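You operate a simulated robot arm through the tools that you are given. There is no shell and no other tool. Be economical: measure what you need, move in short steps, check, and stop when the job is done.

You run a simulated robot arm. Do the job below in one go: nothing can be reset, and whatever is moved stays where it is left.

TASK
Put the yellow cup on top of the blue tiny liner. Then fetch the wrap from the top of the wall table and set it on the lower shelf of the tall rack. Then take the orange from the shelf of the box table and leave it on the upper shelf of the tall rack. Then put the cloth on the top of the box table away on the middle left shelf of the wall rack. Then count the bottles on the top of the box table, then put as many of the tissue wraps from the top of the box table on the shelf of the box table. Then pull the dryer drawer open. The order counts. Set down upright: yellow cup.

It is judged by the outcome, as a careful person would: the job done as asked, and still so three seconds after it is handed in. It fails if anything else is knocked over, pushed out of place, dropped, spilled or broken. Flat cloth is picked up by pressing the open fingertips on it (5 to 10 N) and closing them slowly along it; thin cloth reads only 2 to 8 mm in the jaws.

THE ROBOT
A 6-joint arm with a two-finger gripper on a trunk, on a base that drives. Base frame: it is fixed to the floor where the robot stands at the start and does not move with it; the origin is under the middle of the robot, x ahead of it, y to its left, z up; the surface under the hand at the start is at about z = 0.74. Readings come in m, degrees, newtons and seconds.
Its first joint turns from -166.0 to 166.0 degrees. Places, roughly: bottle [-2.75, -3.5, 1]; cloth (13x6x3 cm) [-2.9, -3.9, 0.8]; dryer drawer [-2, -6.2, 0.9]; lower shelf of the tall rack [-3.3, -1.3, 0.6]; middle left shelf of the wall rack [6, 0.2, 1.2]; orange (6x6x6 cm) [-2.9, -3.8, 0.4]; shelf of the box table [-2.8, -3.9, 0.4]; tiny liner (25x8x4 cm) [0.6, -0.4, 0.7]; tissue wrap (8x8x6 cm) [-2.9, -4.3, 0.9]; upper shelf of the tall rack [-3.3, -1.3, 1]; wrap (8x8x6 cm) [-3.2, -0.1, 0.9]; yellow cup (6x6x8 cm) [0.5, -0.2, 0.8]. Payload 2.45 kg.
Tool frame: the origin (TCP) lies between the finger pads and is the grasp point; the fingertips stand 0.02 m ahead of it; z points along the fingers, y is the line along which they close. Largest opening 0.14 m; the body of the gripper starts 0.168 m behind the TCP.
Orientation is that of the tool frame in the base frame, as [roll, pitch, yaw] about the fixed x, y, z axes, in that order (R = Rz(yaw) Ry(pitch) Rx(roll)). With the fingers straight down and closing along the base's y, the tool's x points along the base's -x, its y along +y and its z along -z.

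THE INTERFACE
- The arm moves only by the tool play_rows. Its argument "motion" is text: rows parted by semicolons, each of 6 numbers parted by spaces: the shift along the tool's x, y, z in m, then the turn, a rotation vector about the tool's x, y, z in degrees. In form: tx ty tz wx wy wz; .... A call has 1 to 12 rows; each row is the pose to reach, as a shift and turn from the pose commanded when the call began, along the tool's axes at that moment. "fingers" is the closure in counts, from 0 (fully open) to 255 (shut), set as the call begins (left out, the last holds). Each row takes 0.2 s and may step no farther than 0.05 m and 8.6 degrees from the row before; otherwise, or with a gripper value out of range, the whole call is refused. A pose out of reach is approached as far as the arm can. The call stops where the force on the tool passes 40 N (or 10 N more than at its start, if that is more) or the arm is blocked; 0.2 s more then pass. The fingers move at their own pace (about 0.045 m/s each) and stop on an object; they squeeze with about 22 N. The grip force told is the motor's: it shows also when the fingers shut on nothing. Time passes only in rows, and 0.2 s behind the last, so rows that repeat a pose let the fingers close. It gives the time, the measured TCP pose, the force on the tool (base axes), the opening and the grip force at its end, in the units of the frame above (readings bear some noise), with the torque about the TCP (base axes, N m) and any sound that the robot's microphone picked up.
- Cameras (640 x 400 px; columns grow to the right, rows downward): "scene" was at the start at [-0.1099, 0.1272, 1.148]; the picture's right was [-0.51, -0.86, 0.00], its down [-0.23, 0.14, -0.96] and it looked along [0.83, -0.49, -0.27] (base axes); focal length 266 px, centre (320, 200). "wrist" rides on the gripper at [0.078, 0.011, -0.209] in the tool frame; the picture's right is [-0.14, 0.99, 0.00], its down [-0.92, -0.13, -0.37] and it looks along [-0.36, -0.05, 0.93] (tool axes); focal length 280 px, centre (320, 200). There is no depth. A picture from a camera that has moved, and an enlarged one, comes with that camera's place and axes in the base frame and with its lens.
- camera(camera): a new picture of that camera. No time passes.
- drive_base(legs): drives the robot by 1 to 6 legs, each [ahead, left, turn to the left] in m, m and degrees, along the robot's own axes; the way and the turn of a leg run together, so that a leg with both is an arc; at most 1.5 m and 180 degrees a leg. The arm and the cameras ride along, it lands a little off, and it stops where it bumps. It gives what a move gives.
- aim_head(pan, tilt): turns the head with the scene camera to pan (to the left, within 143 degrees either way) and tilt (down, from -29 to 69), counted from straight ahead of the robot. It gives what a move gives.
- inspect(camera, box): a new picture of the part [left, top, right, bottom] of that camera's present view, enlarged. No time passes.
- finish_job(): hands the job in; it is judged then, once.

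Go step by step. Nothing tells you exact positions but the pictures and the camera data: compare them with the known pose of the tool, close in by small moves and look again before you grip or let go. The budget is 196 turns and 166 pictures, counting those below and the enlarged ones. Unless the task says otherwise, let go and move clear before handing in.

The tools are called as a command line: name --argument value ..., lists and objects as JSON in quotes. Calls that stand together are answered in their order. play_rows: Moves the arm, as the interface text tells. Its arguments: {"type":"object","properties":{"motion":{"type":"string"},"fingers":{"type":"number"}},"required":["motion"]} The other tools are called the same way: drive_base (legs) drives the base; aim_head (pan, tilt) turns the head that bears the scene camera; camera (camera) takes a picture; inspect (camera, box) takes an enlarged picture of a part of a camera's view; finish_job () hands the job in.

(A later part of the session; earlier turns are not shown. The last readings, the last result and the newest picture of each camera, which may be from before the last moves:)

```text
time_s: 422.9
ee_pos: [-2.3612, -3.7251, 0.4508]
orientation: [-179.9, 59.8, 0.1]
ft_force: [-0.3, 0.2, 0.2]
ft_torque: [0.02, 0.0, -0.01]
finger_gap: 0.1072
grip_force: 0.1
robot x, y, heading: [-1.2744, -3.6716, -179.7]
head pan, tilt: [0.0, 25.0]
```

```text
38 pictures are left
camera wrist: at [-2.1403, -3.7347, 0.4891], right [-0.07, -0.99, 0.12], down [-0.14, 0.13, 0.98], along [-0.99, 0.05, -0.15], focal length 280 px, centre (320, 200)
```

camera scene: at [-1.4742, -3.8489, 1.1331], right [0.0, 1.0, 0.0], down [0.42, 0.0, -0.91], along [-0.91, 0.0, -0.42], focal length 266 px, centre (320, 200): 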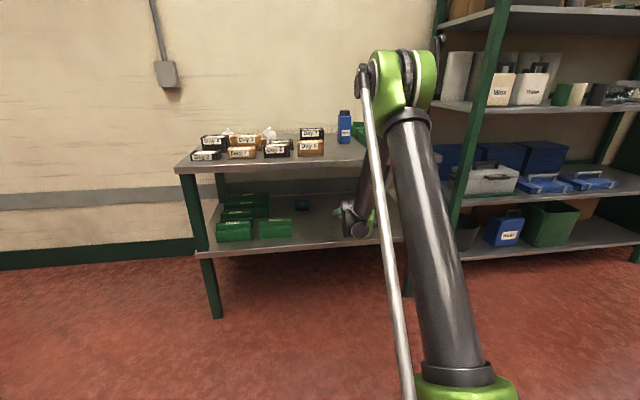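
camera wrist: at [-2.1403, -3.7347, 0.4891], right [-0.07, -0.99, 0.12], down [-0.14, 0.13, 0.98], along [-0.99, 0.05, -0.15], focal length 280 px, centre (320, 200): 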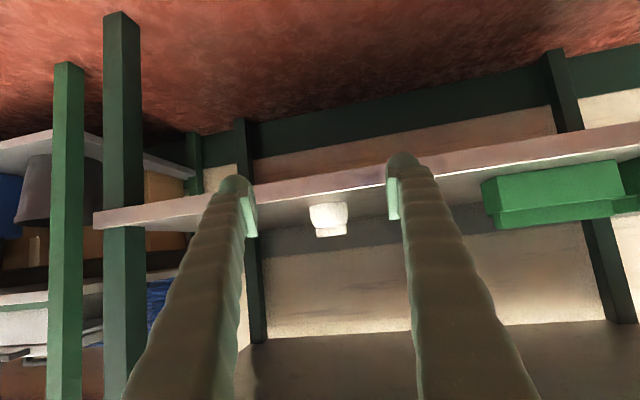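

First tissue wrap is standing on the shelf. Raising the arm and reducing tilt for the next wrap at the back of the tabletop.

play_rows --motion "-0.0264 0 -0.0355 0 0 0; -0.0529 0 -0.071 0 0 0; -0.0793 0 -0.1065 0 0 0; -0.1058 0 -0.142 0 0 0; -0.1322 0 -0.1775 0 0 0; -0.1586 0 -0.213 0 0 0; -0.185 0 -0.2485 0 0 0; -0.2115 0 -0.284 0 0 0"

play_rows --motion "-0.0264 0 -0.0355 0 4.4 0; -0.0529 0 -0.071 0 8.8 0; -0.0793 0 -0.1065 0 13.1 0; -0.1058 0 -0.142 0 17.5 0; -0.1322 0 -0.1775 0 21.9 0; -0.1586 0 -0.213 0 26.3 0; -0.185 0 -0.2485 0 30.6 0; -0.2115 0 -0.284 0 35 0; -0.2115 0 -0.284 0 35 0"

drive_base --legs '[[0, 0.38, 0], [0.75, 0, 0]]'

camera --camera "wrist"

```text
time_s: 424.7
ee_pos: [-2.2231, -3.7248, 0.7781]
orientation: [180.0, 60.0, 0.0]
ft_force: [-0.5, 0.0, 0.3]
ft_torque: [0.04, -0.02, 0.0]
finger_gap: 0.1068
grip_force: 0.0
robot x, y, heading: [-1.276, -3.6751, -179.7]
head pan, tilt: [0.0, 25.0]
```

```text
time_s: 426.7
ee_pos: [-2.0819, -3.7239, 1.1021]
orientation: [-179.9, 24.8, 0.1]
ft_force: [0.0, 0.1, 0.8]
ft_torque: [-0.04, 0.0, -0.01]
finger_gap: 0.1073
grip_force: 0.1
robot x, y, heading: [-1.2736, -3.6737, -179.7]
head pan, tilt: [0.0, 25.0]
```

```text
time_s: 432.7
ee_pos: [-2.8322, -4.0975, 1.1016]
orientation: [-180.0, 24.9, -0.4]
ft_force: [0.3, 0.4, 0.3]
ft_torque: [-0.01, 0.04, 0.01]
finger_gap: 0.107
grip_force: 0.0
robot x, y, heading: [-2.024, -4.0517, 179.8]
head pan, tilt: [0.0, 25.0]
```

```text
37 pictures are left
camera wrist: at [-2.6708, -4.1089, 1.2583], right [-0.13, -0.99, 0.06], down [-0.68, 0.13, 0.72], along [-0.72, 0.06, -0.69], focal length 280 px, centre (320, 200)
```

wrist: 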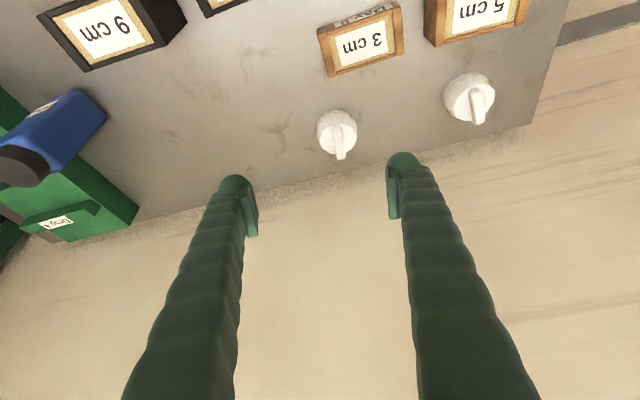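

Second wrap at (-2.943, -4.124). Going over it, then down around it.

play_rows --motion "-0.0093 0.007 0.046 0 0 0; -0.0185 0.013 0.092 0 0 0; -0.028 0.02 0.138 0 0 0; -0.037 0.0265 0.183 0 0 0; -0.02 0.0265 0.22 0 0 0; -0.006 0.0265 0.25 0 0 0; -0.006 0.0265 0.25 0 0 0" --fingers 45

camera --camera "wrist"

```text
time_s: 434.3
ee_pos: [-2.9429, -4.1236, 0.8755]
orientation: [180.0, 24.9, -0.5]
ft_force: [-1.0, -0.4, 0.3]
ft_torque: [-0.02, 0.0, -0.01]
finger_gap: 0.1154
grip_force: 0.0
robot x, y, heading: [-2.0221, -4.0492, 180.0]
head pan, tilt: [0.0, 25.0]
```

```text
36 pictures are left
camera wrist: at [-2.7816, -4.1349, 1.0335], right [-0.13, -0.99, 0.06], down [-0.68, 0.13, 0.72], along [-0.72, 0.06, -0.69], focal length 280 px, centre (320, 200)
```

wrist: 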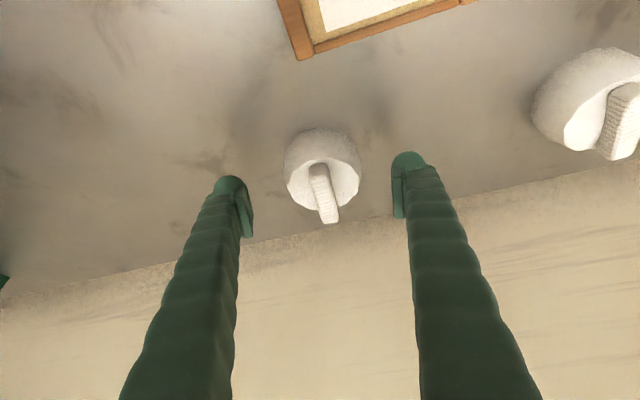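

play_rows --motion "0.0063 0 0.0136 0 0 0; 0.0125 0 0.0268 0 0 0; 0.0125 0 0.0268 0 0 0"

play_rows --motion "0 0 0 0 0 0; 0 0 0 0 0 0; 0 0 0 0 0 0; 0 0 0 0 0 0; 0 0 0 0 0 0" --fingers 255

play_rows --motion "-0.002 0 -0.0045 0 0 0; -0.0042 0 -0.009 0 0 0; -0.0085 0 -0.018 0 0 0; -0.0127 0 -0.0272 0 0 0; -0.021 0 -0.045 0 0 0; -0.034 0 -0.0725 0 0 0; -0.047 0 -0.1 0 0 0; -0.059 0 -0.127 0 0 0; -0.059 0 -0.127 0 0 0"

camera --camera "wrist"

```text
time_s: 435.1
ee_pos: [-2.943, -4.1243, 0.8471]
orientation: [-180.0, 24.9, -0.5]
ft_force: [-0.3, 0.2, 0.4]
ft_torque: [0.04, 0.01, 0.02]
finger_gap: 0.1153
grip_force: 0.0
robot x, y, heading: [-2.0217, -4.0497, 180.0]
head pan, tilt: [0.0, 25.0]
```

```text
time_s: 436.3
ee_pos: [-2.9416, -4.1234, 0.8461]
orientation: [-180.0, 24.9, -0.4]
ft_force: [-0.2, 0.6, 1.4]
ft_torque: [-0.1, 0.03, 0.05]
finger_gap: 0.0691
grip_force: 22.3
robot x, y, heading: [-2.0188, -4.0505, 179.9]
head pan, tilt: [0.0, 25.0]
```

```text
time_s: 438.3
ee_pos: [-2.9414, -4.1237, 0.9884]
orientation: [-179.9, 24.9, -0.4]
ft_force: [0.2, 0.0, 0.3]
ft_torque: [0.02, 0.01, 0.0]
finger_gap: 0.0694
grip_force: 22.2
robot x, y, heading: [-2.0251, -4.0505, 180.0]
head pan, tilt: [0.0, 25.0]
```

```text
35 pictures are left
camera wrist: at [-2.7818, -4.1345, 1.1449], right [-0.13, -0.99, 0.06], down [-0.68, 0.13, 0.72], along [-0.72, 0.06, -0.69], focal length 280 px, centre (320, 200)
```

wrist: 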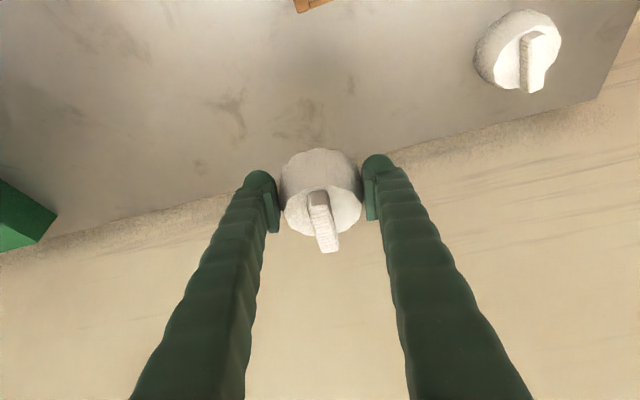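

Held. Carrying it (by driving) over to the free front spot where the first wrap stood.

play_rows --motion "-0.013 0 -0.028 0 0 0; -0.03 0 -0.065 0 0 0; -0.03 0 -0.065 0 0 0"

drive_base --legs '[[-0.287, -0.4, 0]]'

camera --camera "wrist"

```text
time_s: 439.1
ee_pos: [-2.9421, -4.124, 1.0594]
orientation: [179.9, 24.9, -0.4]
ft_force: [-0.1, 0.1, -0.4]
ft_torque: [0.0, -0.01, 0.03]
finger_gap: 0.069
grip_force: 22.1
robot x, y, heading: [-2.0236, -4.0548, 179.7]
head pan, tilt: [0.0, 25.0]
```

```text
time_s: 442.0
ee_pos: [-2.6558, -3.7242, 1.0591]
orientation: [180.0, 24.9, -0.3]
ft_force: [0.8, 0.0, -0.1]
ft_torque: [0.01, 0.0, 0.02]
finger_gap: 0.0692
grip_force: 22.0
robot x, y, heading: [-1.7338, -3.6505, 180.0]
head pan, tilt: [0.0, 25.0]
```

```text
34 pictures are left
camera wrist: at [-2.4949, -3.7345, 1.2163], right [-0.13, -0.99, 0.06], down [-0.68, 0.13, 0.72], along [-0.72, 0.05, -0.69], focal length 280 px, centre (320, 200)
```

wrist: 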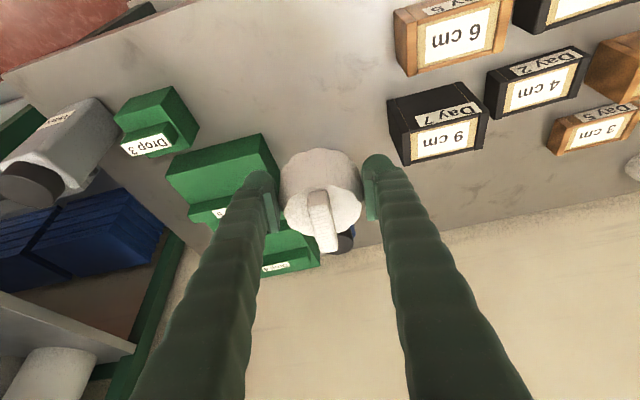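

The spot below is free. Lowering.

play_rows --motion "0.0169 0 0.0362 0 0 0; 0.0338 0 0.0725 0 0 0; 0.0508 0 0.1087 0 0 0; 0.0677 0 0.145 0 0 0; 0.0804 0 0.172 0 0 0; 0.0867 0 0.1857 0 0 0; 0.0867 0 0.1857 0 0 0"

play_rows --motion "0.0013 0 0.0027 0 0 0; 0.0025 0 0.0054 0 0 0; 0.0025 0 0.0054 0 0 0"

```text
time_s: 443.6
ee_pos: [-2.6555, -3.7234, 0.8539]
orientation: [180.0, 24.8, -0.3]
ft_force: [0.2, 0.7, -1.0]
ft_torque: [0.02, -0.02, 0.01]
finger_gap: 0.0693
grip_force: 21.6
robot x, y, heading: [-1.7351, -3.6521, 179.6]
head pan, tilt: [0.0, 25.0]
```

```text
time_s: 444.4
ee_pos: [-2.6555, -3.7245, 0.8484]
orientation: [179.9, 24.9, -0.4]
ft_force: [0.7, 0.6, -0.1]
ft_torque: [0.03, -0.01, 0.02]
finger_gap: 0.0693
grip_force: 22.0
robot x, y, heading: [-1.7344, -3.6502, 180.2]
head pan, tilt: [0.0, 25.0]
```

play_rows --motion "0.0008 0 0.0018 0 0 0; 0.0017 0 0.0036 0 0 0; 0.0017 0 0.0036 0 0 0"

```text
time_s: 445.2
ee_pos: [-2.6558, -3.7236, 0.8447]
orientation: [180.0, 25.0, -0.3]
ft_force: [-3.9, -1.5, 23.7]
ft_torque: [-0.02, 0.01, 0.12]
finger_gap: 0.0694
grip_force: 21.9
robot x, y, heading: [-1.7339, -3.6485, 180.1]
head pan, tilt: [0.0, 25.0]
```

Contact. Opening and tilting the hand to 60° around the wrap.

play_rows --motion "-0.0004 0 -0.0009 0 0 0; -0.0004 0 -0.0009 0 0 0; -0.0004 0 -0.0009 0 0 0; -0.0017 0 -0.0036 0 0 0; -0.0017 0 -0.0036 0 -7 0; -0.0017 0 -0.0036 0 -14 0; -0.0017 0 -0.0036 0 -21 0; -0.0017 0 -0.0036 0 -28 0; -0.0017 0 -0.0036 0 -35 0; -0.0017 0 -0.0036 0 -35 0" --fingers 65

camera --camera "wrist"

```text
time_s: 447.4
ee_pos: [-2.6568, -3.7237, 0.8481]
orientation: [179.9, 60.1, -0.2]
ft_force: [-0.4, 0.2, -1.3]
ft_torque: [0.01, 0.02, 0.01]
finger_gap: 0.1042
grip_force: 0.0
robot x, y, heading: [-1.7343, -3.6496, 179.8]
head pan, tilt: [0.0, 25.0]
```

```text
33 pictures are left
camera wrist: at [-2.4335, -3.7347, 0.8859], right [-0.07, -0.99, 0.12], down [-0.14, 0.13, 0.98], along [-0.99, 0.06, -0.15], focal length 280 px, centre (320, 200)
```

wrist: 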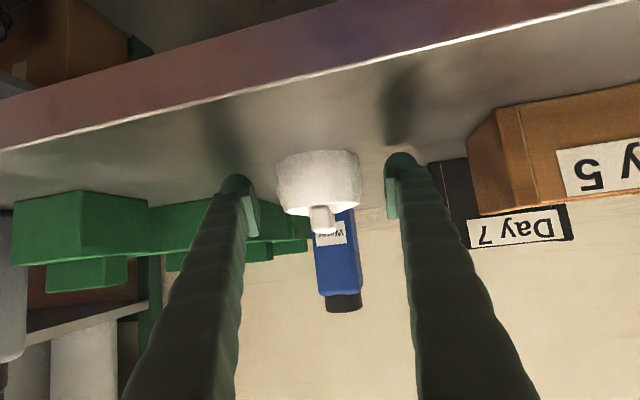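

play_rows --motion "0 0 0 0 0 0; 0 0 0 0 0 0; 0 0 0 0 0 0; 0 0 0 0 0 0; 0 0 0 0 0 0" --fingers 255

play_rows --motion "-0.0043 0 -0.0025 0 0 0; -0.0087 0 -0.005 0 0 0; -0.0173 0 -0.01 0 0 0; -0.026 0 -0.015 0 0 0; -0.0346 0 -0.02 0 0 0; -0.0433 0 -0.025 0 0 0; -0.0433 0 -0.025 0 0 0"

drive_base --legs '[[-0.5, 0, 0], [0, -0.15, 0]]'

camera --camera "wrist"

```text
time_s: 448.6
ee_pos: [-2.6552, -3.7238, 0.8484]
orientation: [-180.0, 59.9, -0.2]
ft_force: [-0.5, -1.0, 1.2]
ft_torque: [0.02, -0.01, 0.0]
finger_gap: 0.0688
grip_force: 22.4
robot x, y, heading: [-1.7376, -3.6488, 179.9]
head pan, tilt: [0.0, 25.0]
```

```text
time_s: 450.2
ee_pos: [-2.6547, -3.7237, 0.8994]
orientation: [180.0, 59.9, -0.2]
ft_force: [-0.6, 0.4, -0.4]
ft_torque: [0.01, -0.01, 0.01]
finger_gap: 0.0687
grip_force: 21.9
robot x, y, heading: [-1.7311, -3.6485, 179.9]
head pan, tilt: [0.0, 25.0]
```

```text
time_s: 454.1
ee_pos: [-2.1564, -3.5774, 0.8973]
orientation: [180.0, 59.9, -0.2]
ft_force: [-0.5, -0.4, 0.2]
ft_torque: [0.0, 0.01, -0.02]
finger_gap: 0.0684
grip_force: 22.4
robot x, y, heading: [-1.2346, -3.4979, 180.0]
head pan, tilt: [0.0, 25.0]
```

```text
32 pictures are left
camera wrist: at [-1.9352, -3.5869, 0.936], right [-0.07, -0.99, 0.12], down [-0.14, 0.13, 0.98], along [-0.99, 0.05, -0.15], focal length 280 px, centre (320, 200)
```

wrist: 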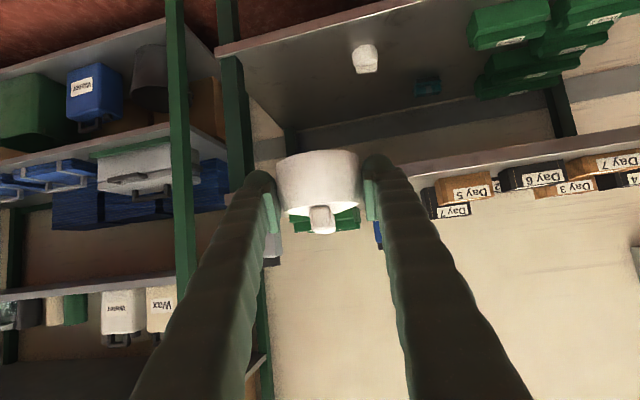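

Held. Lowering and extending to shelf height in front of the table.

play_rows --motion "0.0233 0 0.0366 0 0 0; 0.0466 0 0.0732 0 0 0; 0.07 0 0.1098 0 0 0; 0.0932 0 0.1464 0 0 0; 0.1165 0 0.183 0 0 0; 0.14 0 0.22 0 0 0; 0.163 0 0.256 0 0 0; 0.1864 0 0.293 0 0 0; 0.21 0 0.33 0 0 0; 0.233 0 0.366 0 0 0; 0.233 0 0.366 0 0 0"

camera --camera "wrist"

```text
time_s: 456.5
ee_pos: [-2.357, -3.5746, 0.5125]
orientation: [-180.0, 59.9, -0.1]
ft_force: [-0.3, 0.2, 0.1]
ft_torque: [0.01, 0.02, 0.03]
finger_gap: 0.0687
grip_force: 21.9
robot x, y, heading: [-1.239, -3.5002, 180.2]
head pan, tilt: [0.0, 25.0]
```

```text
31 pictures are left
camera wrist: at [-2.1349, -3.5852, 0.5506], right [-0.07, -0.99, 0.12], down [-0.14, 0.13, 0.98], along [-0.99, 0.05, -0.15], focal length 280 px, centre (320, 200)
```

wrist: 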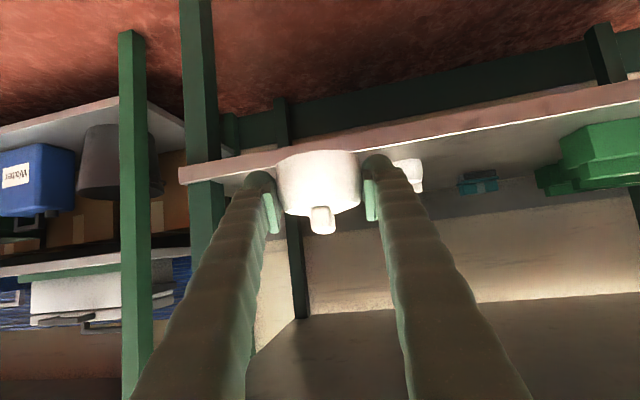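

drive_base --legs '[[0.33, 0, 0]]'

camera --camera "wrist"

camera --camera "scene"

```text
time_s: 458.7
ee_pos: [-2.6832, -3.5775, 0.513]
orientation: [-180.0, 59.9, 0.0]
ft_force: [-0.1, 0.9, 0.2]
ft_torque: [0.01, 0.0, 0.0]
finger_gap: 0.0687
grip_force: 21.8
robot x, y, heading: [-1.5637, -3.5016, -180.0]
head pan, tilt: [0.0, 25.0]
```

```text
30 pictures are left
camera wrist: at [-2.4598, -3.5879, 0.551], right [-0.07, -0.99, 0.12], down [-0.14, 0.13, 0.98], along [-0.99, 0.05, -0.15], focal length 280 px, centre (320, 200)
```

wrist: 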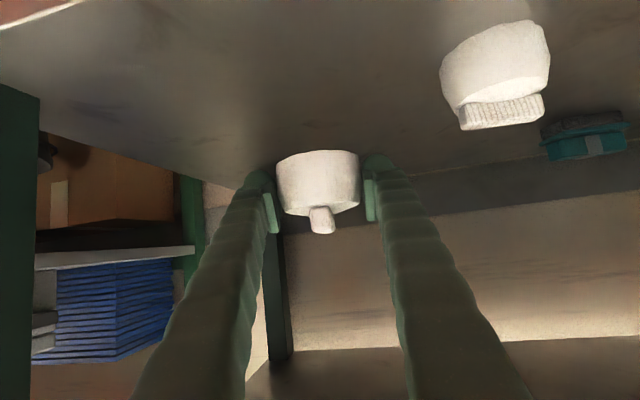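

```text
29 pictures are left
camera scene: at [-1.4655, -3.6767, 1.1331], right [0.0, 1.0, 0.0], down [0.42, 0.0, -0.91], along [-0.91, 0.0, -0.42], focal length 266 px, centre (320, 200)
```

scene: 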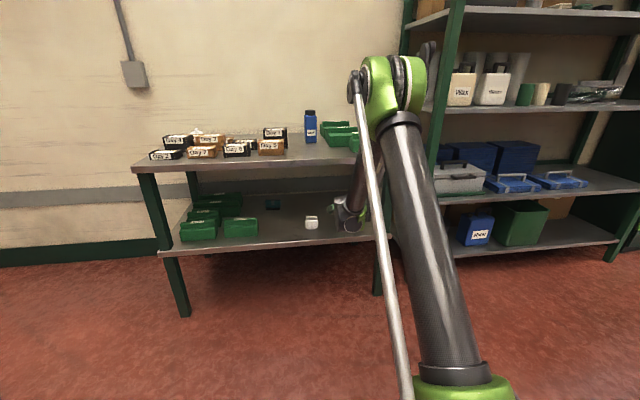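

Everything clear. Lowering.

play_rows --motion "0.013 0 0.0075 0 0 0; 0.026 0 0.015 0 0 0; 0.039 0 0.0225 0 0 0; 0.0476 0 0.0275 0 0 0; 0.0476 0 0.0275 0 0 0"

play_rows --motion "0.0026 0 0.0015 0 0 0; 0.0052 0 0.003 0 0 0; 0.0052 0 0.003 0 0 0"

```text
time_s: 459.9
ee_pos: [-2.6812, -3.5766, 0.4583]
orientation: [-180.0, 59.9, 0.0]
ft_force: [-0.1, -0.3, 0.0]
ft_torque: [-0.01, -0.01, 0.0]
finger_gap: 0.0687
grip_force: 22.3
robot x, y, heading: [-1.5625, -3.503, -179.7]
head pan, tilt: [0.0, 25.0]
```

```text
time_s: 460.7
ee_pos: [-2.6827, -3.5779, 0.4526]
orientation: [180.0, 59.9, 0.0]
ft_force: [0.2, 0.0, -1.3]
ft_torque: [0.01, 0.05, -0.02]
finger_gap: 0.0684
grip_force: 22.1
robot x, y, heading: [-1.5617, -3.5015, -179.8]
head pan, tilt: [0.0, 25.0]
```

play_rows --motion "0.0026 0 0.0015 0 0 0; 0.0043 0 0.0025 0 0 0; 0.0043 0 0.0025 0 0 0"

```text
time_s: 461.5
ee_pos: [-2.6807, -3.5771, 0.4487]
orientation: [180.0, 60.0, 0.0]
ft_force: [-0.1, 0.0, 14.5]
ft_torque: [0.17, 0.05, 0.04]
finger_gap: 0.0684
grip_force: 21.9
robot x, y, heading: [-1.5606, -3.5026, -179.9]
head pan, tilt: [0.0, 25.0]
```

Contact. Opening, lifting 5 mm and backing out.

play_rows --motion "-0.001 0 -0.0006 0 0 0; -0.001 0 -0.0006 0 0 0; -0.001 0 -0.0006 0 0 0; -0.001 0 -0.0006 0 0 0; -0.0053 0 -0.003 0 0 0; -0.0053 0 -0.003 0 0 0" --fingers 65

drive_base --legs '[[-0.35, 0, 0]]'

camera --camera "wrist"

```text
time_s: 462.9
ee_pos: [-2.6816, -3.5784, 0.4538]
orientation: [-179.9, 59.9, 0.0]
ft_force: [-1.1, 0.8, 0.5]
ft_torque: [-0.02, -0.01, -0.04]
finger_gap: 0.1046
grip_force: 0.2
robot x, y, heading: [-1.5642, -3.4999, -180.0]
head pan, tilt: [0.0, 25.0]
```

```text
time_s: 465.1
ee_pos: [-2.3348, -3.5766, 0.4539]
orientation: [-179.9, 60.0, 0.0]
ft_force: [0.5, 0.8, -0.7]
ft_torque: [0.0, 0.03, 0.01]
finger_gap: 0.1043
grip_force: 0.0
robot x, y, heading: [-1.2172, -3.4993, -180.0]
head pan, tilt: [0.0, 25.0]
```

```text
28 pictures are left
camera wrist: at [-2.1135, -3.5865, 0.4911], right [-0.07, -0.99, 0.12], down [-0.14, 0.13, 0.98], along [-0.99, 0.05, -0.15], focal length 280 px, centre (320, 200)
```

wrist: 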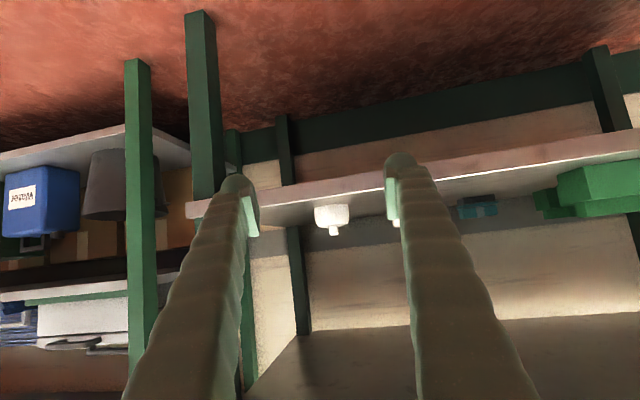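

Both wraps are on the shelf. Raising the arm and turning to find the dryer drawer at about (-2, -6.2, 0.9).

play_rows --motion "-0.03 0 -0.0338 0 0 0; -0.06 0 -0.0676 0 0 0; -0.09 0 -0.1014 0 0 0; -0.12 0 -0.135 0 0 0; -0.15 0 -0.169 0 0 0; -0.18 0 -0.203 0 0 0; -0.21 0 -0.2365 0 0 0"

play_rows --motion "-0.03 0 -0.0338 0 3.5 0; -0.06 0 -0.0676 0 7 0; -0.09 0 -0.1014 0 10.5 0; -0.12 0 -0.135 0 14 0; -0.15 0 -0.169 0 17.5 0; -0.18 0 -0.203 0 21 0; -0.21 0 -0.2365 0 25 0; -0.21 0 -0.2365 0 25 0"

aim_head --pan 75 --tilt 20

```text
time_s: 466.7
ee_pos: [-2.2354, -3.5755, 0.7537]
orientation: [-179.9, 59.8, 0.0]
ft_force: [-0.5, 0.0, 0.2]
ft_torque: [0.0, -0.01, -0.01]
finger_gap: 0.1042
grip_force: 0.1
robot x, y, heading: [-1.2179, -3.5011, -180.1]
head pan, tilt: [0.0, 25.0]
```

```text
time_s: 468.5
ee_pos: [-2.1362, -3.5766, 1.0547]
orientation: [179.9, 34.9, -0.1]
ft_force: [-0.2, -0.2, -0.4]
ft_torque: [0.02, 0.0, 0.0]
finger_gap: 0.1041
grip_force: 0.1
robot x, y, heading: [-1.2184, -3.4973, -180.2]
head pan, tilt: [0.0, 25.0]
```

```text
time_s: 470.0
ee_pos: [-2.1359, -3.5753, 1.0522]
orientation: [-180.0, 35.0, -0.1]
ft_force: [0.3, 0.4, -0.6]
ft_torque: [-0.01, -0.02, -0.02]
finger_gap: 0.1047
grip_force: 0.1
robot x, y, heading: [-1.2185, -3.4989, -179.6]
head pan, tilt: [75.0, 20.0]
```

camera --camera "scene"

```text
27 pictures are left
camera scene: at [-1.0512, -3.7662, 1.1412], right [-0.97, 0.26, 0.0], down [0.09, 0.33, -0.94], along [-0.24, -0.91, -0.34], focal length 266 px, centre (320, 200)
```

scene: 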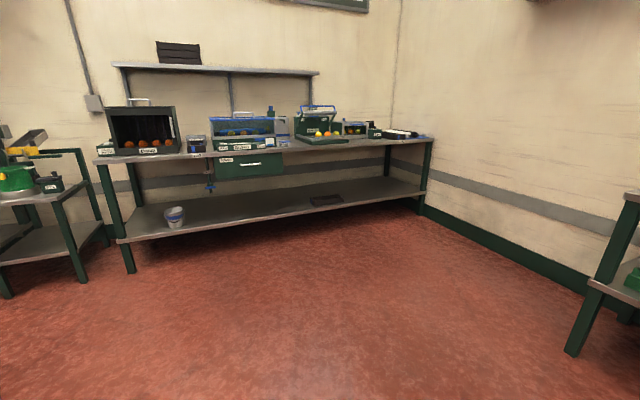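

inspect --camera "scene" --box '[170, 90, 350, 205]'

```text
3.48 times, centred on (260, 148) of scene
camera zoom: at [-1.0512, -3.7662, 1.1412], right [-0.97, 0.26, 0.0], down [0.09, 0.33, -0.94], along [-0.24, -0.91, -0.34], focal length 926 px, centre (529, 383)
```

zoom: 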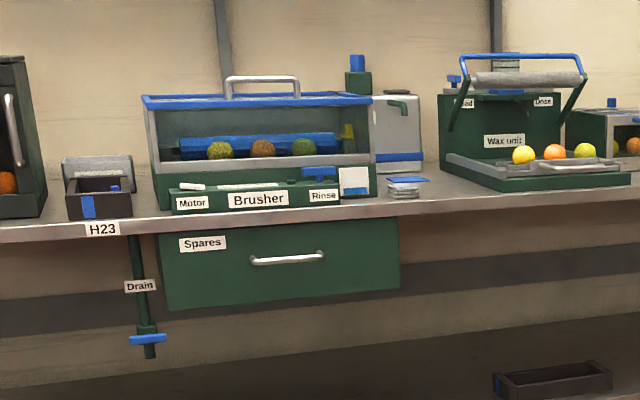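

inspect --camera "scene" --box '[290, 90, 440, 185]'

```text
4.21 times, centred on (365, 138) of scene
camera zoom: at [-1.0512, -3.7662, 1.1412], right [-0.97, 0.26, 0.0], down [0.09, 0.33, -0.94], along [-0.24, -0.91, -0.34], focal length 1122 px, centre (130, 463)
```

zoom: 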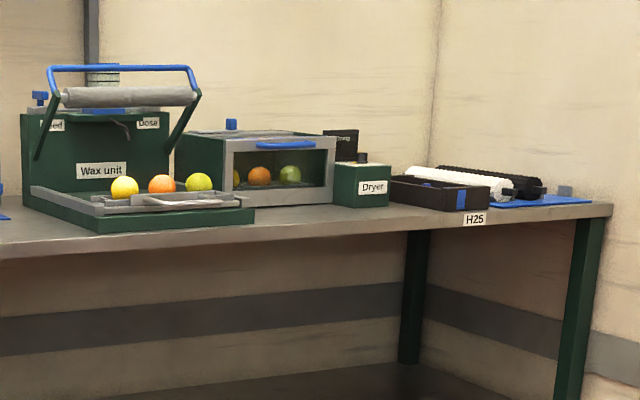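

The dryer unit is the grey-framed window box with a blue handle, left of the "Dryer" box, handle near (-2.05, -6.2, 0.95). Turning to face it and driving nearer.

drive_base --legs '[[0, 0, 100], [0.6, -0.4, 0], [0.55, -0.4, 0]]'

aim_head --pan 0 --tilt 18

```text
time_s: 481.6
ee_pos: [-1.5852, -5.6748, 1.0539]
orientation: [-180.0, 34.9, 99.5]
ft_force: [-0.1, 0.4, -0.3]
ft_torque: [0.01, 0.01, 0.0]
finger_gap: 0.1044
grip_force: 0.0
robot x, y, heading: [-1.8119, -4.7784, -80.2]
head pan, tilt: [75.0, 20.0]
```

```text
time_s: 483.0
ee_pos: [-1.5847, -5.6754, 1.0539]
orientation: [-179.8, 35.0, 99.6]
ft_force: [-0.1, 1.2, -0.4]
ft_torque: [0.0, -0.02, 0.02]
finger_gap: 0.1043
grip_force: 0.1
robot x, y, heading: [-1.8145, -4.7815, -80.2]
head pan, tilt: [0.0, 18.0]
```

camera --camera "scene"

camera --camera "wrist"

```text
24 pictures are left
camera scene: at [-1.6559, -4.6559, 1.1444], right [-0.99, -0.17, 0.0], down [-0.05, 0.3, -0.95], along [0.16, -0.94, -0.31], focal length 266 px, centre (320, 200)
```

scene: 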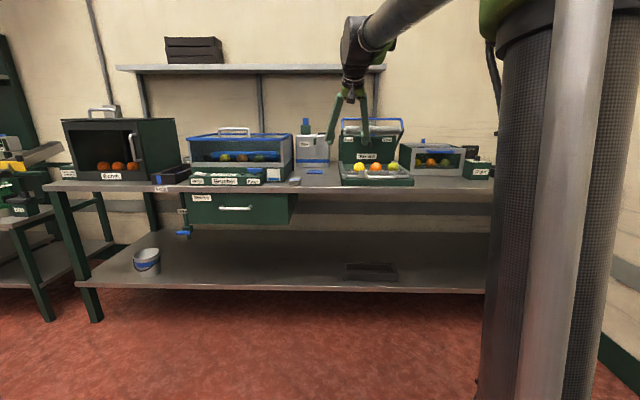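

```text
23 pictures are left
camera wrist: at [-1.6032, -5.4912, 1.181], right [1.0, 0.05, 0.08], down [-0.04, -0.56, 0.83], along [0.09, -0.83, -0.55], focal length 280 px, centre (320, 200)
```

wrist: 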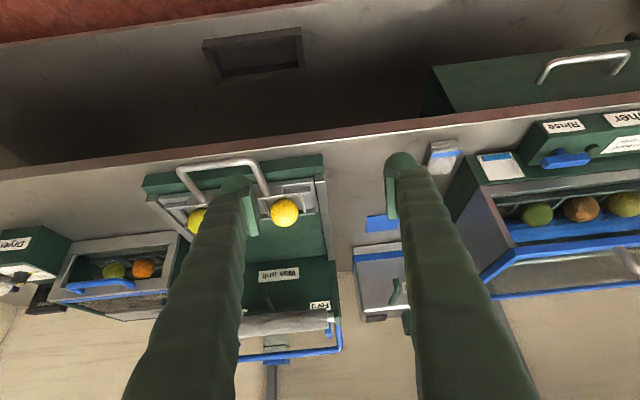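

The dryer drawer handle is at about (-2.01, -6.11, 0.975). Sidestepping in front of it, then closer.

drive_base --legs '[[0, -0.48, 0], [0.1, 0, 0]]'

camera --camera "wrist"

inspect --camera "scene" --box '[240, 90, 440, 220]'

```text
time_s: 486.6
ee_pos: [-2.0385, -5.8544, 1.0538]
orientation: [-180.0, 34.9, 99.7]
ft_force: [-0.3, 0.4, -0.5]
ft_torque: [0.0, 0.0, -0.02]
finger_gap: 0.1042
grip_force: 0.0
robot x, y, heading: [-2.2686, -4.9593, -80.3]
head pan, tilt: [0.0, 18.0]
```

```text
22 pictures are left
camera wrist: at [-2.0578, -5.6714, 1.181], right [1.0, 0.06, 0.08], down [-0.03, -0.56, 0.83], along [0.09, -0.83, -0.55], focal length 280 px, centre (320, 200)
```

wrist: 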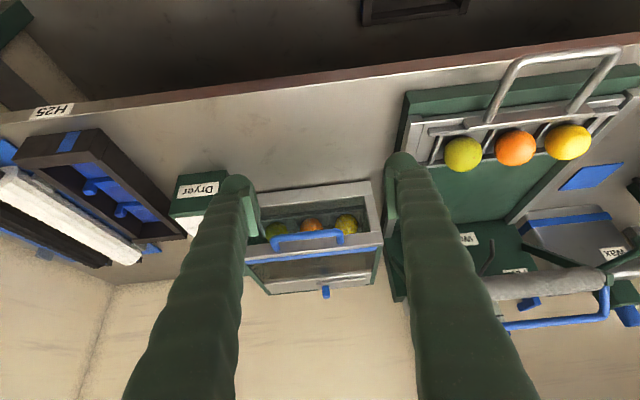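

```text
3.08 times, centred on (340, 155) of scene
camera zoom: at [-2.1131, -4.8363, 1.1444], right [-0.99, -0.17, 0.0], down [-0.05, 0.3, -0.95], along [0.16, -0.94, -0.31], focal length 820 px, centre (258, 338)
```

zoom: 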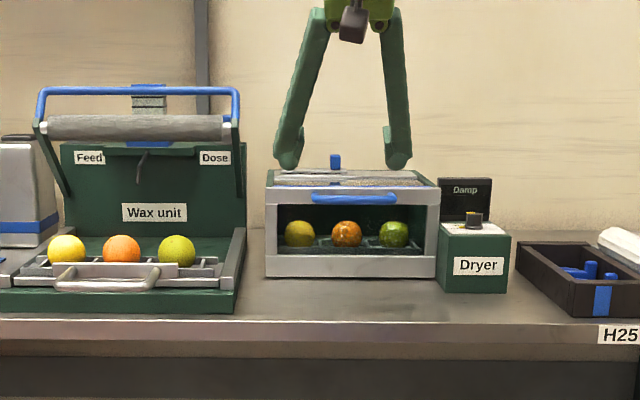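

inspect --camera "wrist" --box '[235, 175, 395, 305]'

inspect --camera "scene" --box '[315, 135, 385, 185]'

```text
3.08 times, centred on (315, 240) of wrist
camera zoom: at [-2.0578, -5.6714, 1.181], right [1.0, 0.06, 0.08], down [-0.03, -0.56, 0.83], along [0.09, -0.83, -0.55], focal length 863 px, centre (335, 77)
```

zoom: 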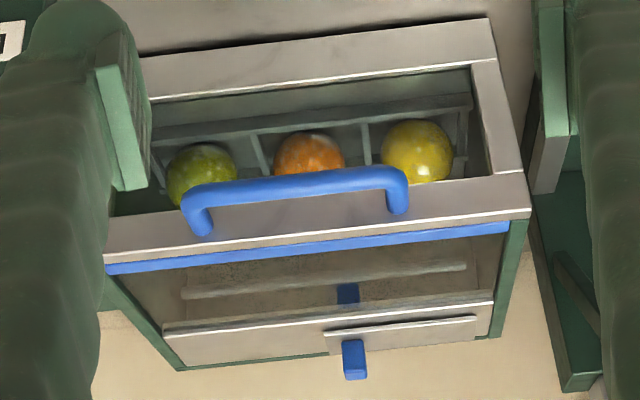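

```text
8.00 times, centred on (350, 160) of scene
camera zoom: at [-2.1131, -4.8363, 1.1444], right [-0.99, -0.17, 0.0], down [-0.05, 0.3, -0.95], along [0.16, -0.94, -0.31], focal length 2131 px, centre (80, 520)
```

zoom: 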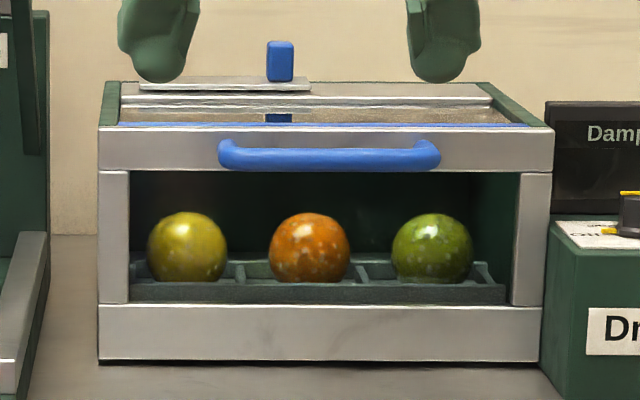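

The handle is a bar protruding ~4 cm from the drawer front. I'll hook it from above: hand vertical, fingers closing front-to-back. Reorienting.

play_rows --motion "-0.01 0 -0.015 0 7 0; -0.02 0 -0.03 0 14 0; -0.03 0 -0.045 0 21 0; -0.03 0 -0.045 0 28 0; -0.03 0 -0.045 0 34.9 0; -0.03 0 -0.045 0 34.9 0" --fingers 180

play_rows --motion "0 0 0 0 0 -8; 0 0 0 0 0 -16; 0 0 0 0 0 -24; 0 0 0 0 0 -32; 0 0 0 0 0 -40; 0 0 0 0 0 -48; 0 0 0 0 0 -56; 0 0 0 0 0 -64; 0 0 0 0 0 -72; 0 0 0 0 0 -80; 0 0 0 0 0 -88; 0 0 0 0 0 -90"

camera --camera "wrist"

```text
time_s: 488.0
ee_pos: [-2.0383, -5.8536, 1.1072]
orientation: [180.0, -0.1, 99.7]
ft_force: [-0.2, 0.9, 0.1]
ft_torque: [-0.01, -0.02, 0.01]
finger_gap: 0.0411
grip_force: 0.0
robot x, y, heading: [-2.2701, -4.9609, -80.2]
head pan, tilt: [0.0, 18.0]
```

```text
time_s: 490.6
ee_pos: [-2.0396, -5.855, 1.1076]
orientation: [-180.0, 0.0, -170.2]
ft_force: [0.1, 0.3, -0.5]
ft_torque: [0.0, 0.01, 0.0]
finger_gap: 0.0411
grip_force: 0.0
robot x, y, heading: [-2.2692, -4.9586, -80.0]
head pan, tilt: [0.0, 18.0]
```

```text
18 pictures are left
camera wrist: at [-2.1165, -5.8559, 1.3174], right [-0.03, 1.0, 0.0], down [0.93, 0.03, 0.37], along [0.37, 0.01, -0.93], focal length 280 px, centre (320, 200)
```

wrist: 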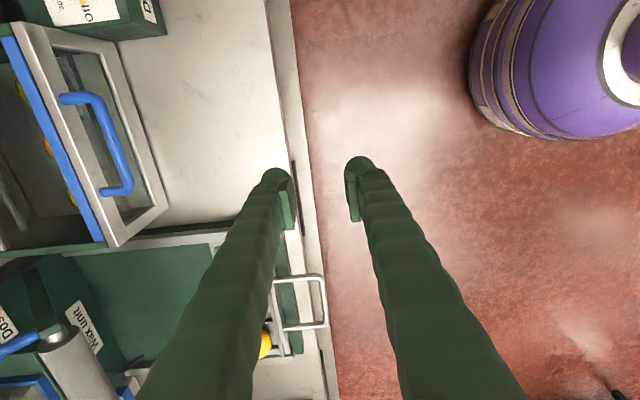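

The handle bar is at about (-2.045, -6.112, 0.960). Moving directly above it.

play_rows --motion "0.008 -0.042 0 0 0 0; 0.016 -0.084 0 0 0 0; 0.024 -0.126 0 0 0 0; 0.033 -0.168 0.01 0 0 0; 0.041 -0.21 0.04 0 0 0; 0.049 -0.252 0.07 0 0 0; 0.049 -0.252 0.0776 0 0 0; 0.049 -0.252 0.0776 0 0 0"

camera --camera "wrist"

inspect --camera "scene" --box '[300, 90, 400, 190]'

```text
refused: row 5 steps farther than a row can; nothing moved
```

```text
17 pictures are left
camera wrist: at [-2.1165, -5.8559, 1.3174], right [-0.03, 1.0, 0.0], down [0.93, 0.03, 0.37], along [0.37, 0.01, -0.93], focal length 280 px, centre (320, 200)
```

wrist: 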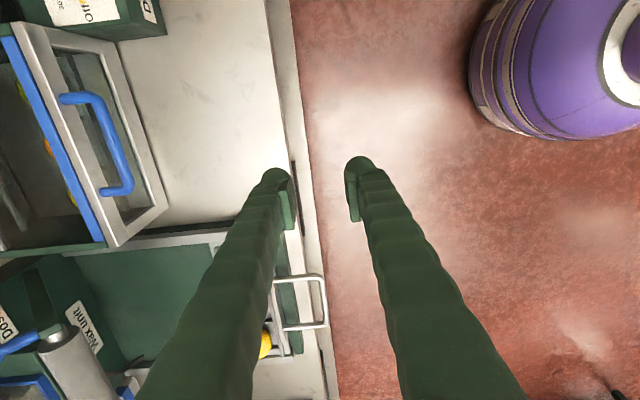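

```text
4.00 times, centred on (350, 140) of scene
camera zoom: at [-2.1131, -4.8363, 1.1445], right [-0.99, -0.17, 0.0], down [-0.05, 0.3, -0.95], along [0.16, -0.94, -0.31], focal length 1066 px, centre (200, 440)
```

zoom: 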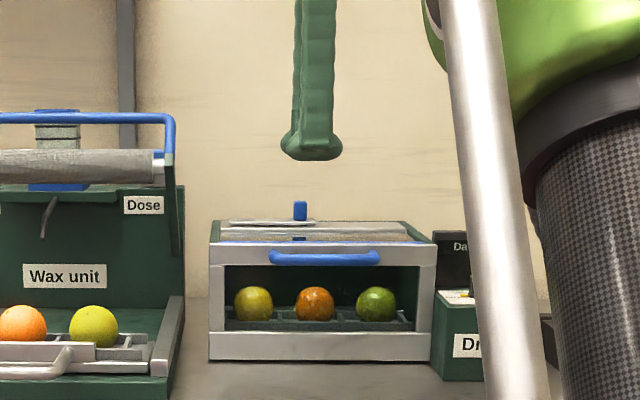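

A step was too long; repeating with smaller ones.

play_rows --motion "0.008 -0.04 0 0 0 0; 0.016 -0.08 0 0 0 0; 0.024 -0.12 0 0 0 0; 0.032 -0.16 0 0 0 0; 0.04 -0.2 0 0 0 0; 0.049 -0.24 0 0 0 0; 0.049 -0.252 0.03 0 0 0; 0.049 -0.252 0.06 0 0 0; 0.049 -0.252 0.0776 0 0 0; 0.049 -0.252 0.0776 0 0 0"

camera --camera "wrist"

```text
time_s: 492.8
ee_pos: [-2.0654, -6.0075, 0.9878]
orientation: [-180.0, -0.1, -170.3]
ft_force: [0.6, 0.0, 1.2]
ft_torque: [-0.01, 0.01, 0.0]
finger_gap: 0.0413
grip_force: 0.0
out of reach, approached as far as the arm can: row 2, 3, 4, 5, 6, 7, 8, 9, 10
robot x, y, heading: [-2.271, -4.9639, -80.3]
head pan, tilt: [0.0, 18.0]
```

```text
15 pictures are left
camera wrist: at [-2.1417, -6.0088, 1.1979], right [-0.03, 1.0, 0.0], down [0.93, 0.03, 0.37], along [0.37, 0.01, -0.93], focal length 280 px, centre (320, 200)
```

wrist: 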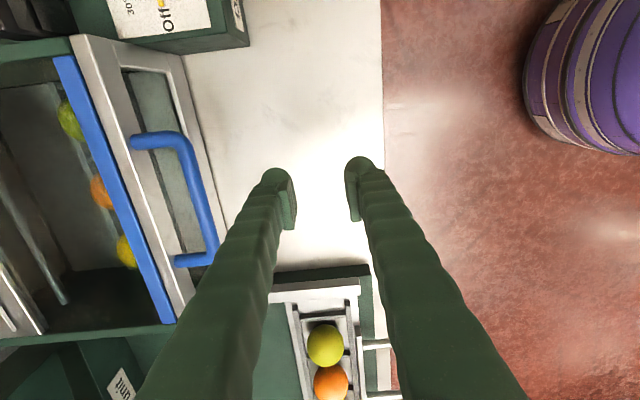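

At the reach limit. Raising and retracting slightly, then driving the base forward to get over the bar.

play_rows --motion "0 0.01 -0.02 0 0 0; 0 0.03 -0.04 0 0 0; 0 0.05 -0.06 0 0 0; 0 0.05 -0.06 0 0 0"

drive_base --legs '[[0.162, 0, 0]]'

camera --camera "wrist"

```text
time_s: 493.8
ee_pos: [-2.0729, -5.9577, 1.0472]
orientation: [180.0, 0.1, -170.3]
ft_force: [0.0, -0.1, -0.2]
ft_torque: [0.04, 0.01, -0.01]
finger_gap: 0.0412
grip_force: 0.0
out of reach, approached as far as the arm can: row 1
robot x, y, heading: [-2.2667, -4.9614, -80.4]
head pan, tilt: [0.0, 18.0]
```

```text
time_s: 495.3
ee_pos: [-2.0445, -6.1183, 1.0477]
orientation: [-180.0, 0.0, -170.3]
ft_force: [0.4, 0.0, -0.1]
ft_torque: [-0.04, -0.02, 0.02]
finger_gap: 0.0411
grip_force: 0.0
robot x, y, heading: [-2.2409, -5.1236, -80.1]
head pan, tilt: [0.0, 18.0]
```

```text
14 pictures are left
camera wrist: at [-2.1219, -6.1202, 1.2567], right [-0.03, 1.0, 0.0], down [0.93, 0.03, 0.37], along [0.37, 0.01, -0.93], focal length 280 px, centre (320, 200)
```

wrist: 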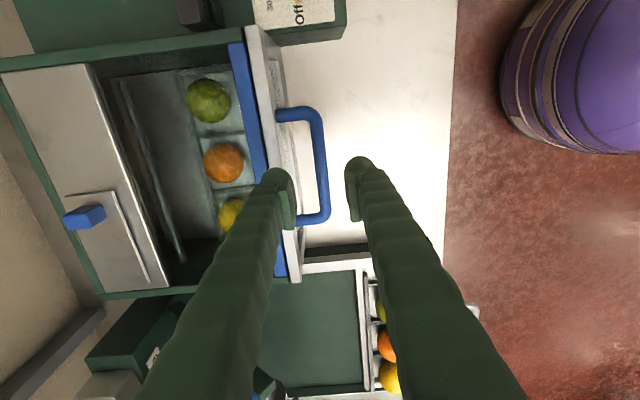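

Precisely above the bar. Narrowing the opening to 3 cm, shifting 3 mm outward, and descending over it.

play_rows --motion "0 0.003 0 0 0 0; 0 0.003 0 0 0 0; 0 0.003 0.03 0 0 0; 0 0.003 0.045 0 0 0; 0 0.003 0.045 0 0 0" --fingers 200

inspect --camera "wrist" --box '[240, 100, 400, 240]'

```text
time_s: 496.5
ee_pos: [-2.0449, -6.1161, 1.0021]
orientation: [180.0, 0.0, -170.3]
ft_force: [0.3, 0.7, -0.6]
ft_torque: [0.02, -0.01, 0.01]
finger_gap: 0.0302
grip_force: 0.2
robot x, y, heading: [-2.2413, -5.1258, -80.1]
head pan, tilt: [0.0, 18.0]
```

```text
2.86 times, centred on (320, 170) of wrist
camera zoom: at [-2.122, -6.1173, 1.2112], right [-0.03, 1.0, 0.0], down [0.93, 0.03, 0.37], along [0.37, 0.01, -0.93], focal length 801 px, centre (320, 286)
```

zoom: 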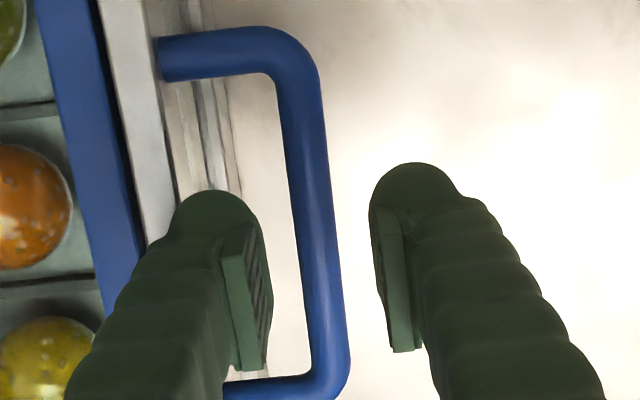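

The bar lies between the fingers and the rear finger clears the frame. Lowering to bar level.

play_rows --motion "0 0 0.015 0 0 0; 0 0 0.03 0 0 0; 0 0 0.045 0 0 0; 0 0 0.045 0 0 0"

camera --camera "wrist"

```text
time_s: 497.5
ee_pos: [-2.0447, -6.1157, 0.9573]
orientation: [-180.0, 0.0, -170.4]
ft_force: [-0.3, -0.2, -0.8]
ft_torque: [0.0, -0.01, 0.02]
finger_gap: 0.0301
grip_force: 0.2
robot x, y, heading: [-2.2415, -5.1233, -80.0]
head pan, tilt: [0.0, 18.0]
```

```text
12 pictures are left
camera wrist: at [-2.1219, -6.117, 1.1669], right [-0.03, 1.0, 0.0], down [0.93, 0.03, 0.37], along [0.37, 0.01, -0.93], focal length 280 px, centre (320, 200)
```

wrist: 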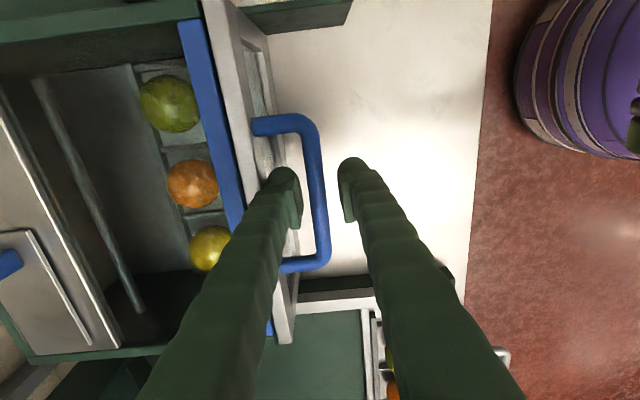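

Around the bar. Closing on it.

play_rows --motion "0 0 0 0 0 0; 0 0 0 0 0 0; 0 0 0 0 0 0" --fingers 255

```text
time_s: 498.3
ee_pos: [-2.0437, -6.1155, 0.9579]
orientation: [-179.9, 0.0, -170.3]
ft_force: [0.4, 1.4, -2.5]
ft_torque: [-0.01, 0.0, -0.98]
finger_gap: 0.0096
grip_force: 36.6
robot x, y, heading: [-2.2449, -5.1244, -80.2]
head pan, tilt: [0.0, 18.0]
```

Gripped. Pulling 3 cm outward to test that the drawer follows.

play_rows --motion "0 0.005 0 0 0 0; 0 0.01 0 0 0 0; 0 0.02 0 0 0 0; 0 0.03 0 0 0 0; 0 0.03 0 0 0 0"

camera --camera "wrist"

```text
time_s: 499.5
ee_pos: [-2.0487, -6.086, 0.9568]
orientation: [-179.9, 0.0, -170.2]
ft_force: [7.8, 2.6, 2.9]
ft_torque: [0.02, -0.15, -1.09]
finger_gap: 0.0094
grip_force: 36.6
robot x, y, heading: [-2.2412, -5.1242, -80.1]
head pan, tilt: [0.0, 18.0]
```

```text
11 pictures are left
camera wrist: at [-2.1262, -6.0875, 1.1669], right [-0.03, 1.0, 0.0], down [0.93, 0.03, 0.37], along [0.37, 0.01, -0.93], focal length 280 px, centre (320, 200)
```

wrist: 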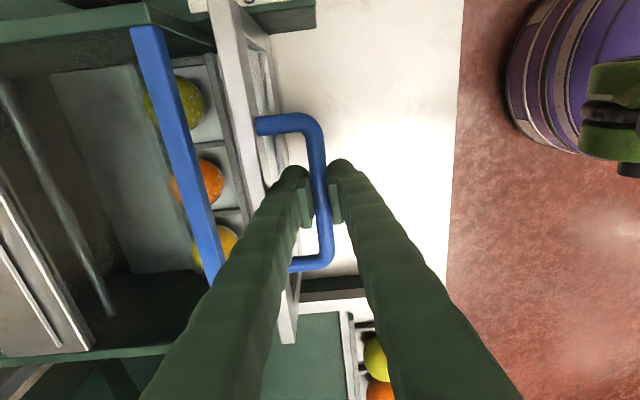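

The drawer is following. Continuing the pull with a slight correction for the side force.

play_rows --motion "-0.002 0.015 0 0 0 0; -0.003 0.03 0 0 0 0; -0.004 0.045 0 0 0 0; -0.0045 0.06 0 0 0 0; -0.0045 0.06 0 0 0 0"

```text
time_s: 500.7
ee_pos: [-2.0537, -6.0525, 0.9592]
orientation: [179.8, 0.0, -170.5]
ft_force: [1.1, 0.1, -20.2]
ft_torque: [0.0, -0.2, -0.94]
finger_gap: 0.0096
grip_force: 37.0
out of reach, approached as far as the arm can: row 3, 4, 5
robot x, y, heading: [-2.2429, -5.1223, -80.1]
head pan, tilt: [0.0, 18.0]
stopped in row 5: the force on the tool passed its limit at 41 N (the readings are from after the stop); the commanded pose is now the measured one
```

The arm is at a joint limit for this pull, so I'll pull by driving the base back instead; first easing the vertical load 2 mm.

play_rows --motion "0 0 0.0015 0 0 0; 0 0 0.0015 0 0 0"

drive_base --legs '[[-0.05, 0, 0]]'

camera --camera "wrist"

```text
time_s: 501.3
ee_pos: [-2.0529, -6.0528, 0.9601]
orientation: [179.8, -0.2, -170.4]
ft_force: [0.6, -1.2, -0.5]
ft_torque: [-0.03, 0.16, -0.91]
finger_gap: 0.0095
grip_force: 37.5
robot x, y, heading: [-2.2406, -5.1238, -80.3]
head pan, tilt: [0.0, 18.0]
```

```text
time_s: 502.2
ee_pos: [-2.0608, -6.0026, 0.9591]
orientation: [179.8, -0.1, -170.4]
ft_force: [8.0, 1.5, 0.5]
ft_torque: [0.0, -0.22, -0.99]
finger_gap: 0.0098
grip_force: 36.7
robot x, y, heading: [-2.249, -5.0759, -80.4]
head pan, tilt: [0.0, 18.0]
```

```text
10 pictures are left
camera wrist: at [-2.1375, -6.0042, 1.1686], right [-0.03, 1.0, 0.0], down [0.93, 0.03, 0.37], along [0.37, 0.01, -0.93], focal length 280 px, centre (320, 200)
```

wrist: 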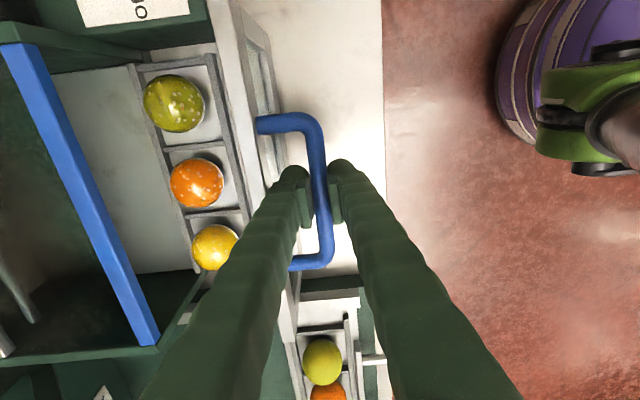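

About 11.5 cm open, fruit undisturbed. Pulling another 5 cm.

drive_base --legs '[[-0.05, 0.003, 0]]'

camera --camera "wrist"

```text
time_s: 503.1
ee_pos: [-2.0674, -5.9521, 0.958]
orientation: [179.8, -0.1, -170.5]
ft_force: [-6.2, -1.5, -3.0]
ft_torque: [-0.03, 0.16, -0.97]
finger_gap: 0.0098
grip_force: 36.7
robot x, y, heading: [-2.2578, -5.0242, -80.1]
head pan, tilt: [0.0, 18.0]
```

```text
9 pictures are left
camera wrist: at [-2.1446, -5.9549, 1.1685], right [-0.03, 1.0, 0.0], down [0.93, 0.03, 0.37], along [0.37, 0.01, -0.93], focal length 280 px, centre (320, 200)
```

wrist: 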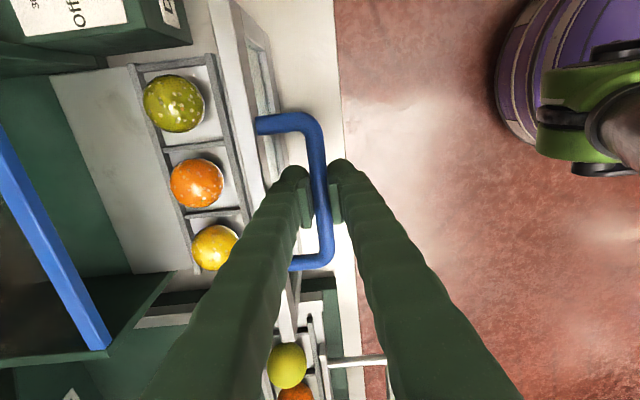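

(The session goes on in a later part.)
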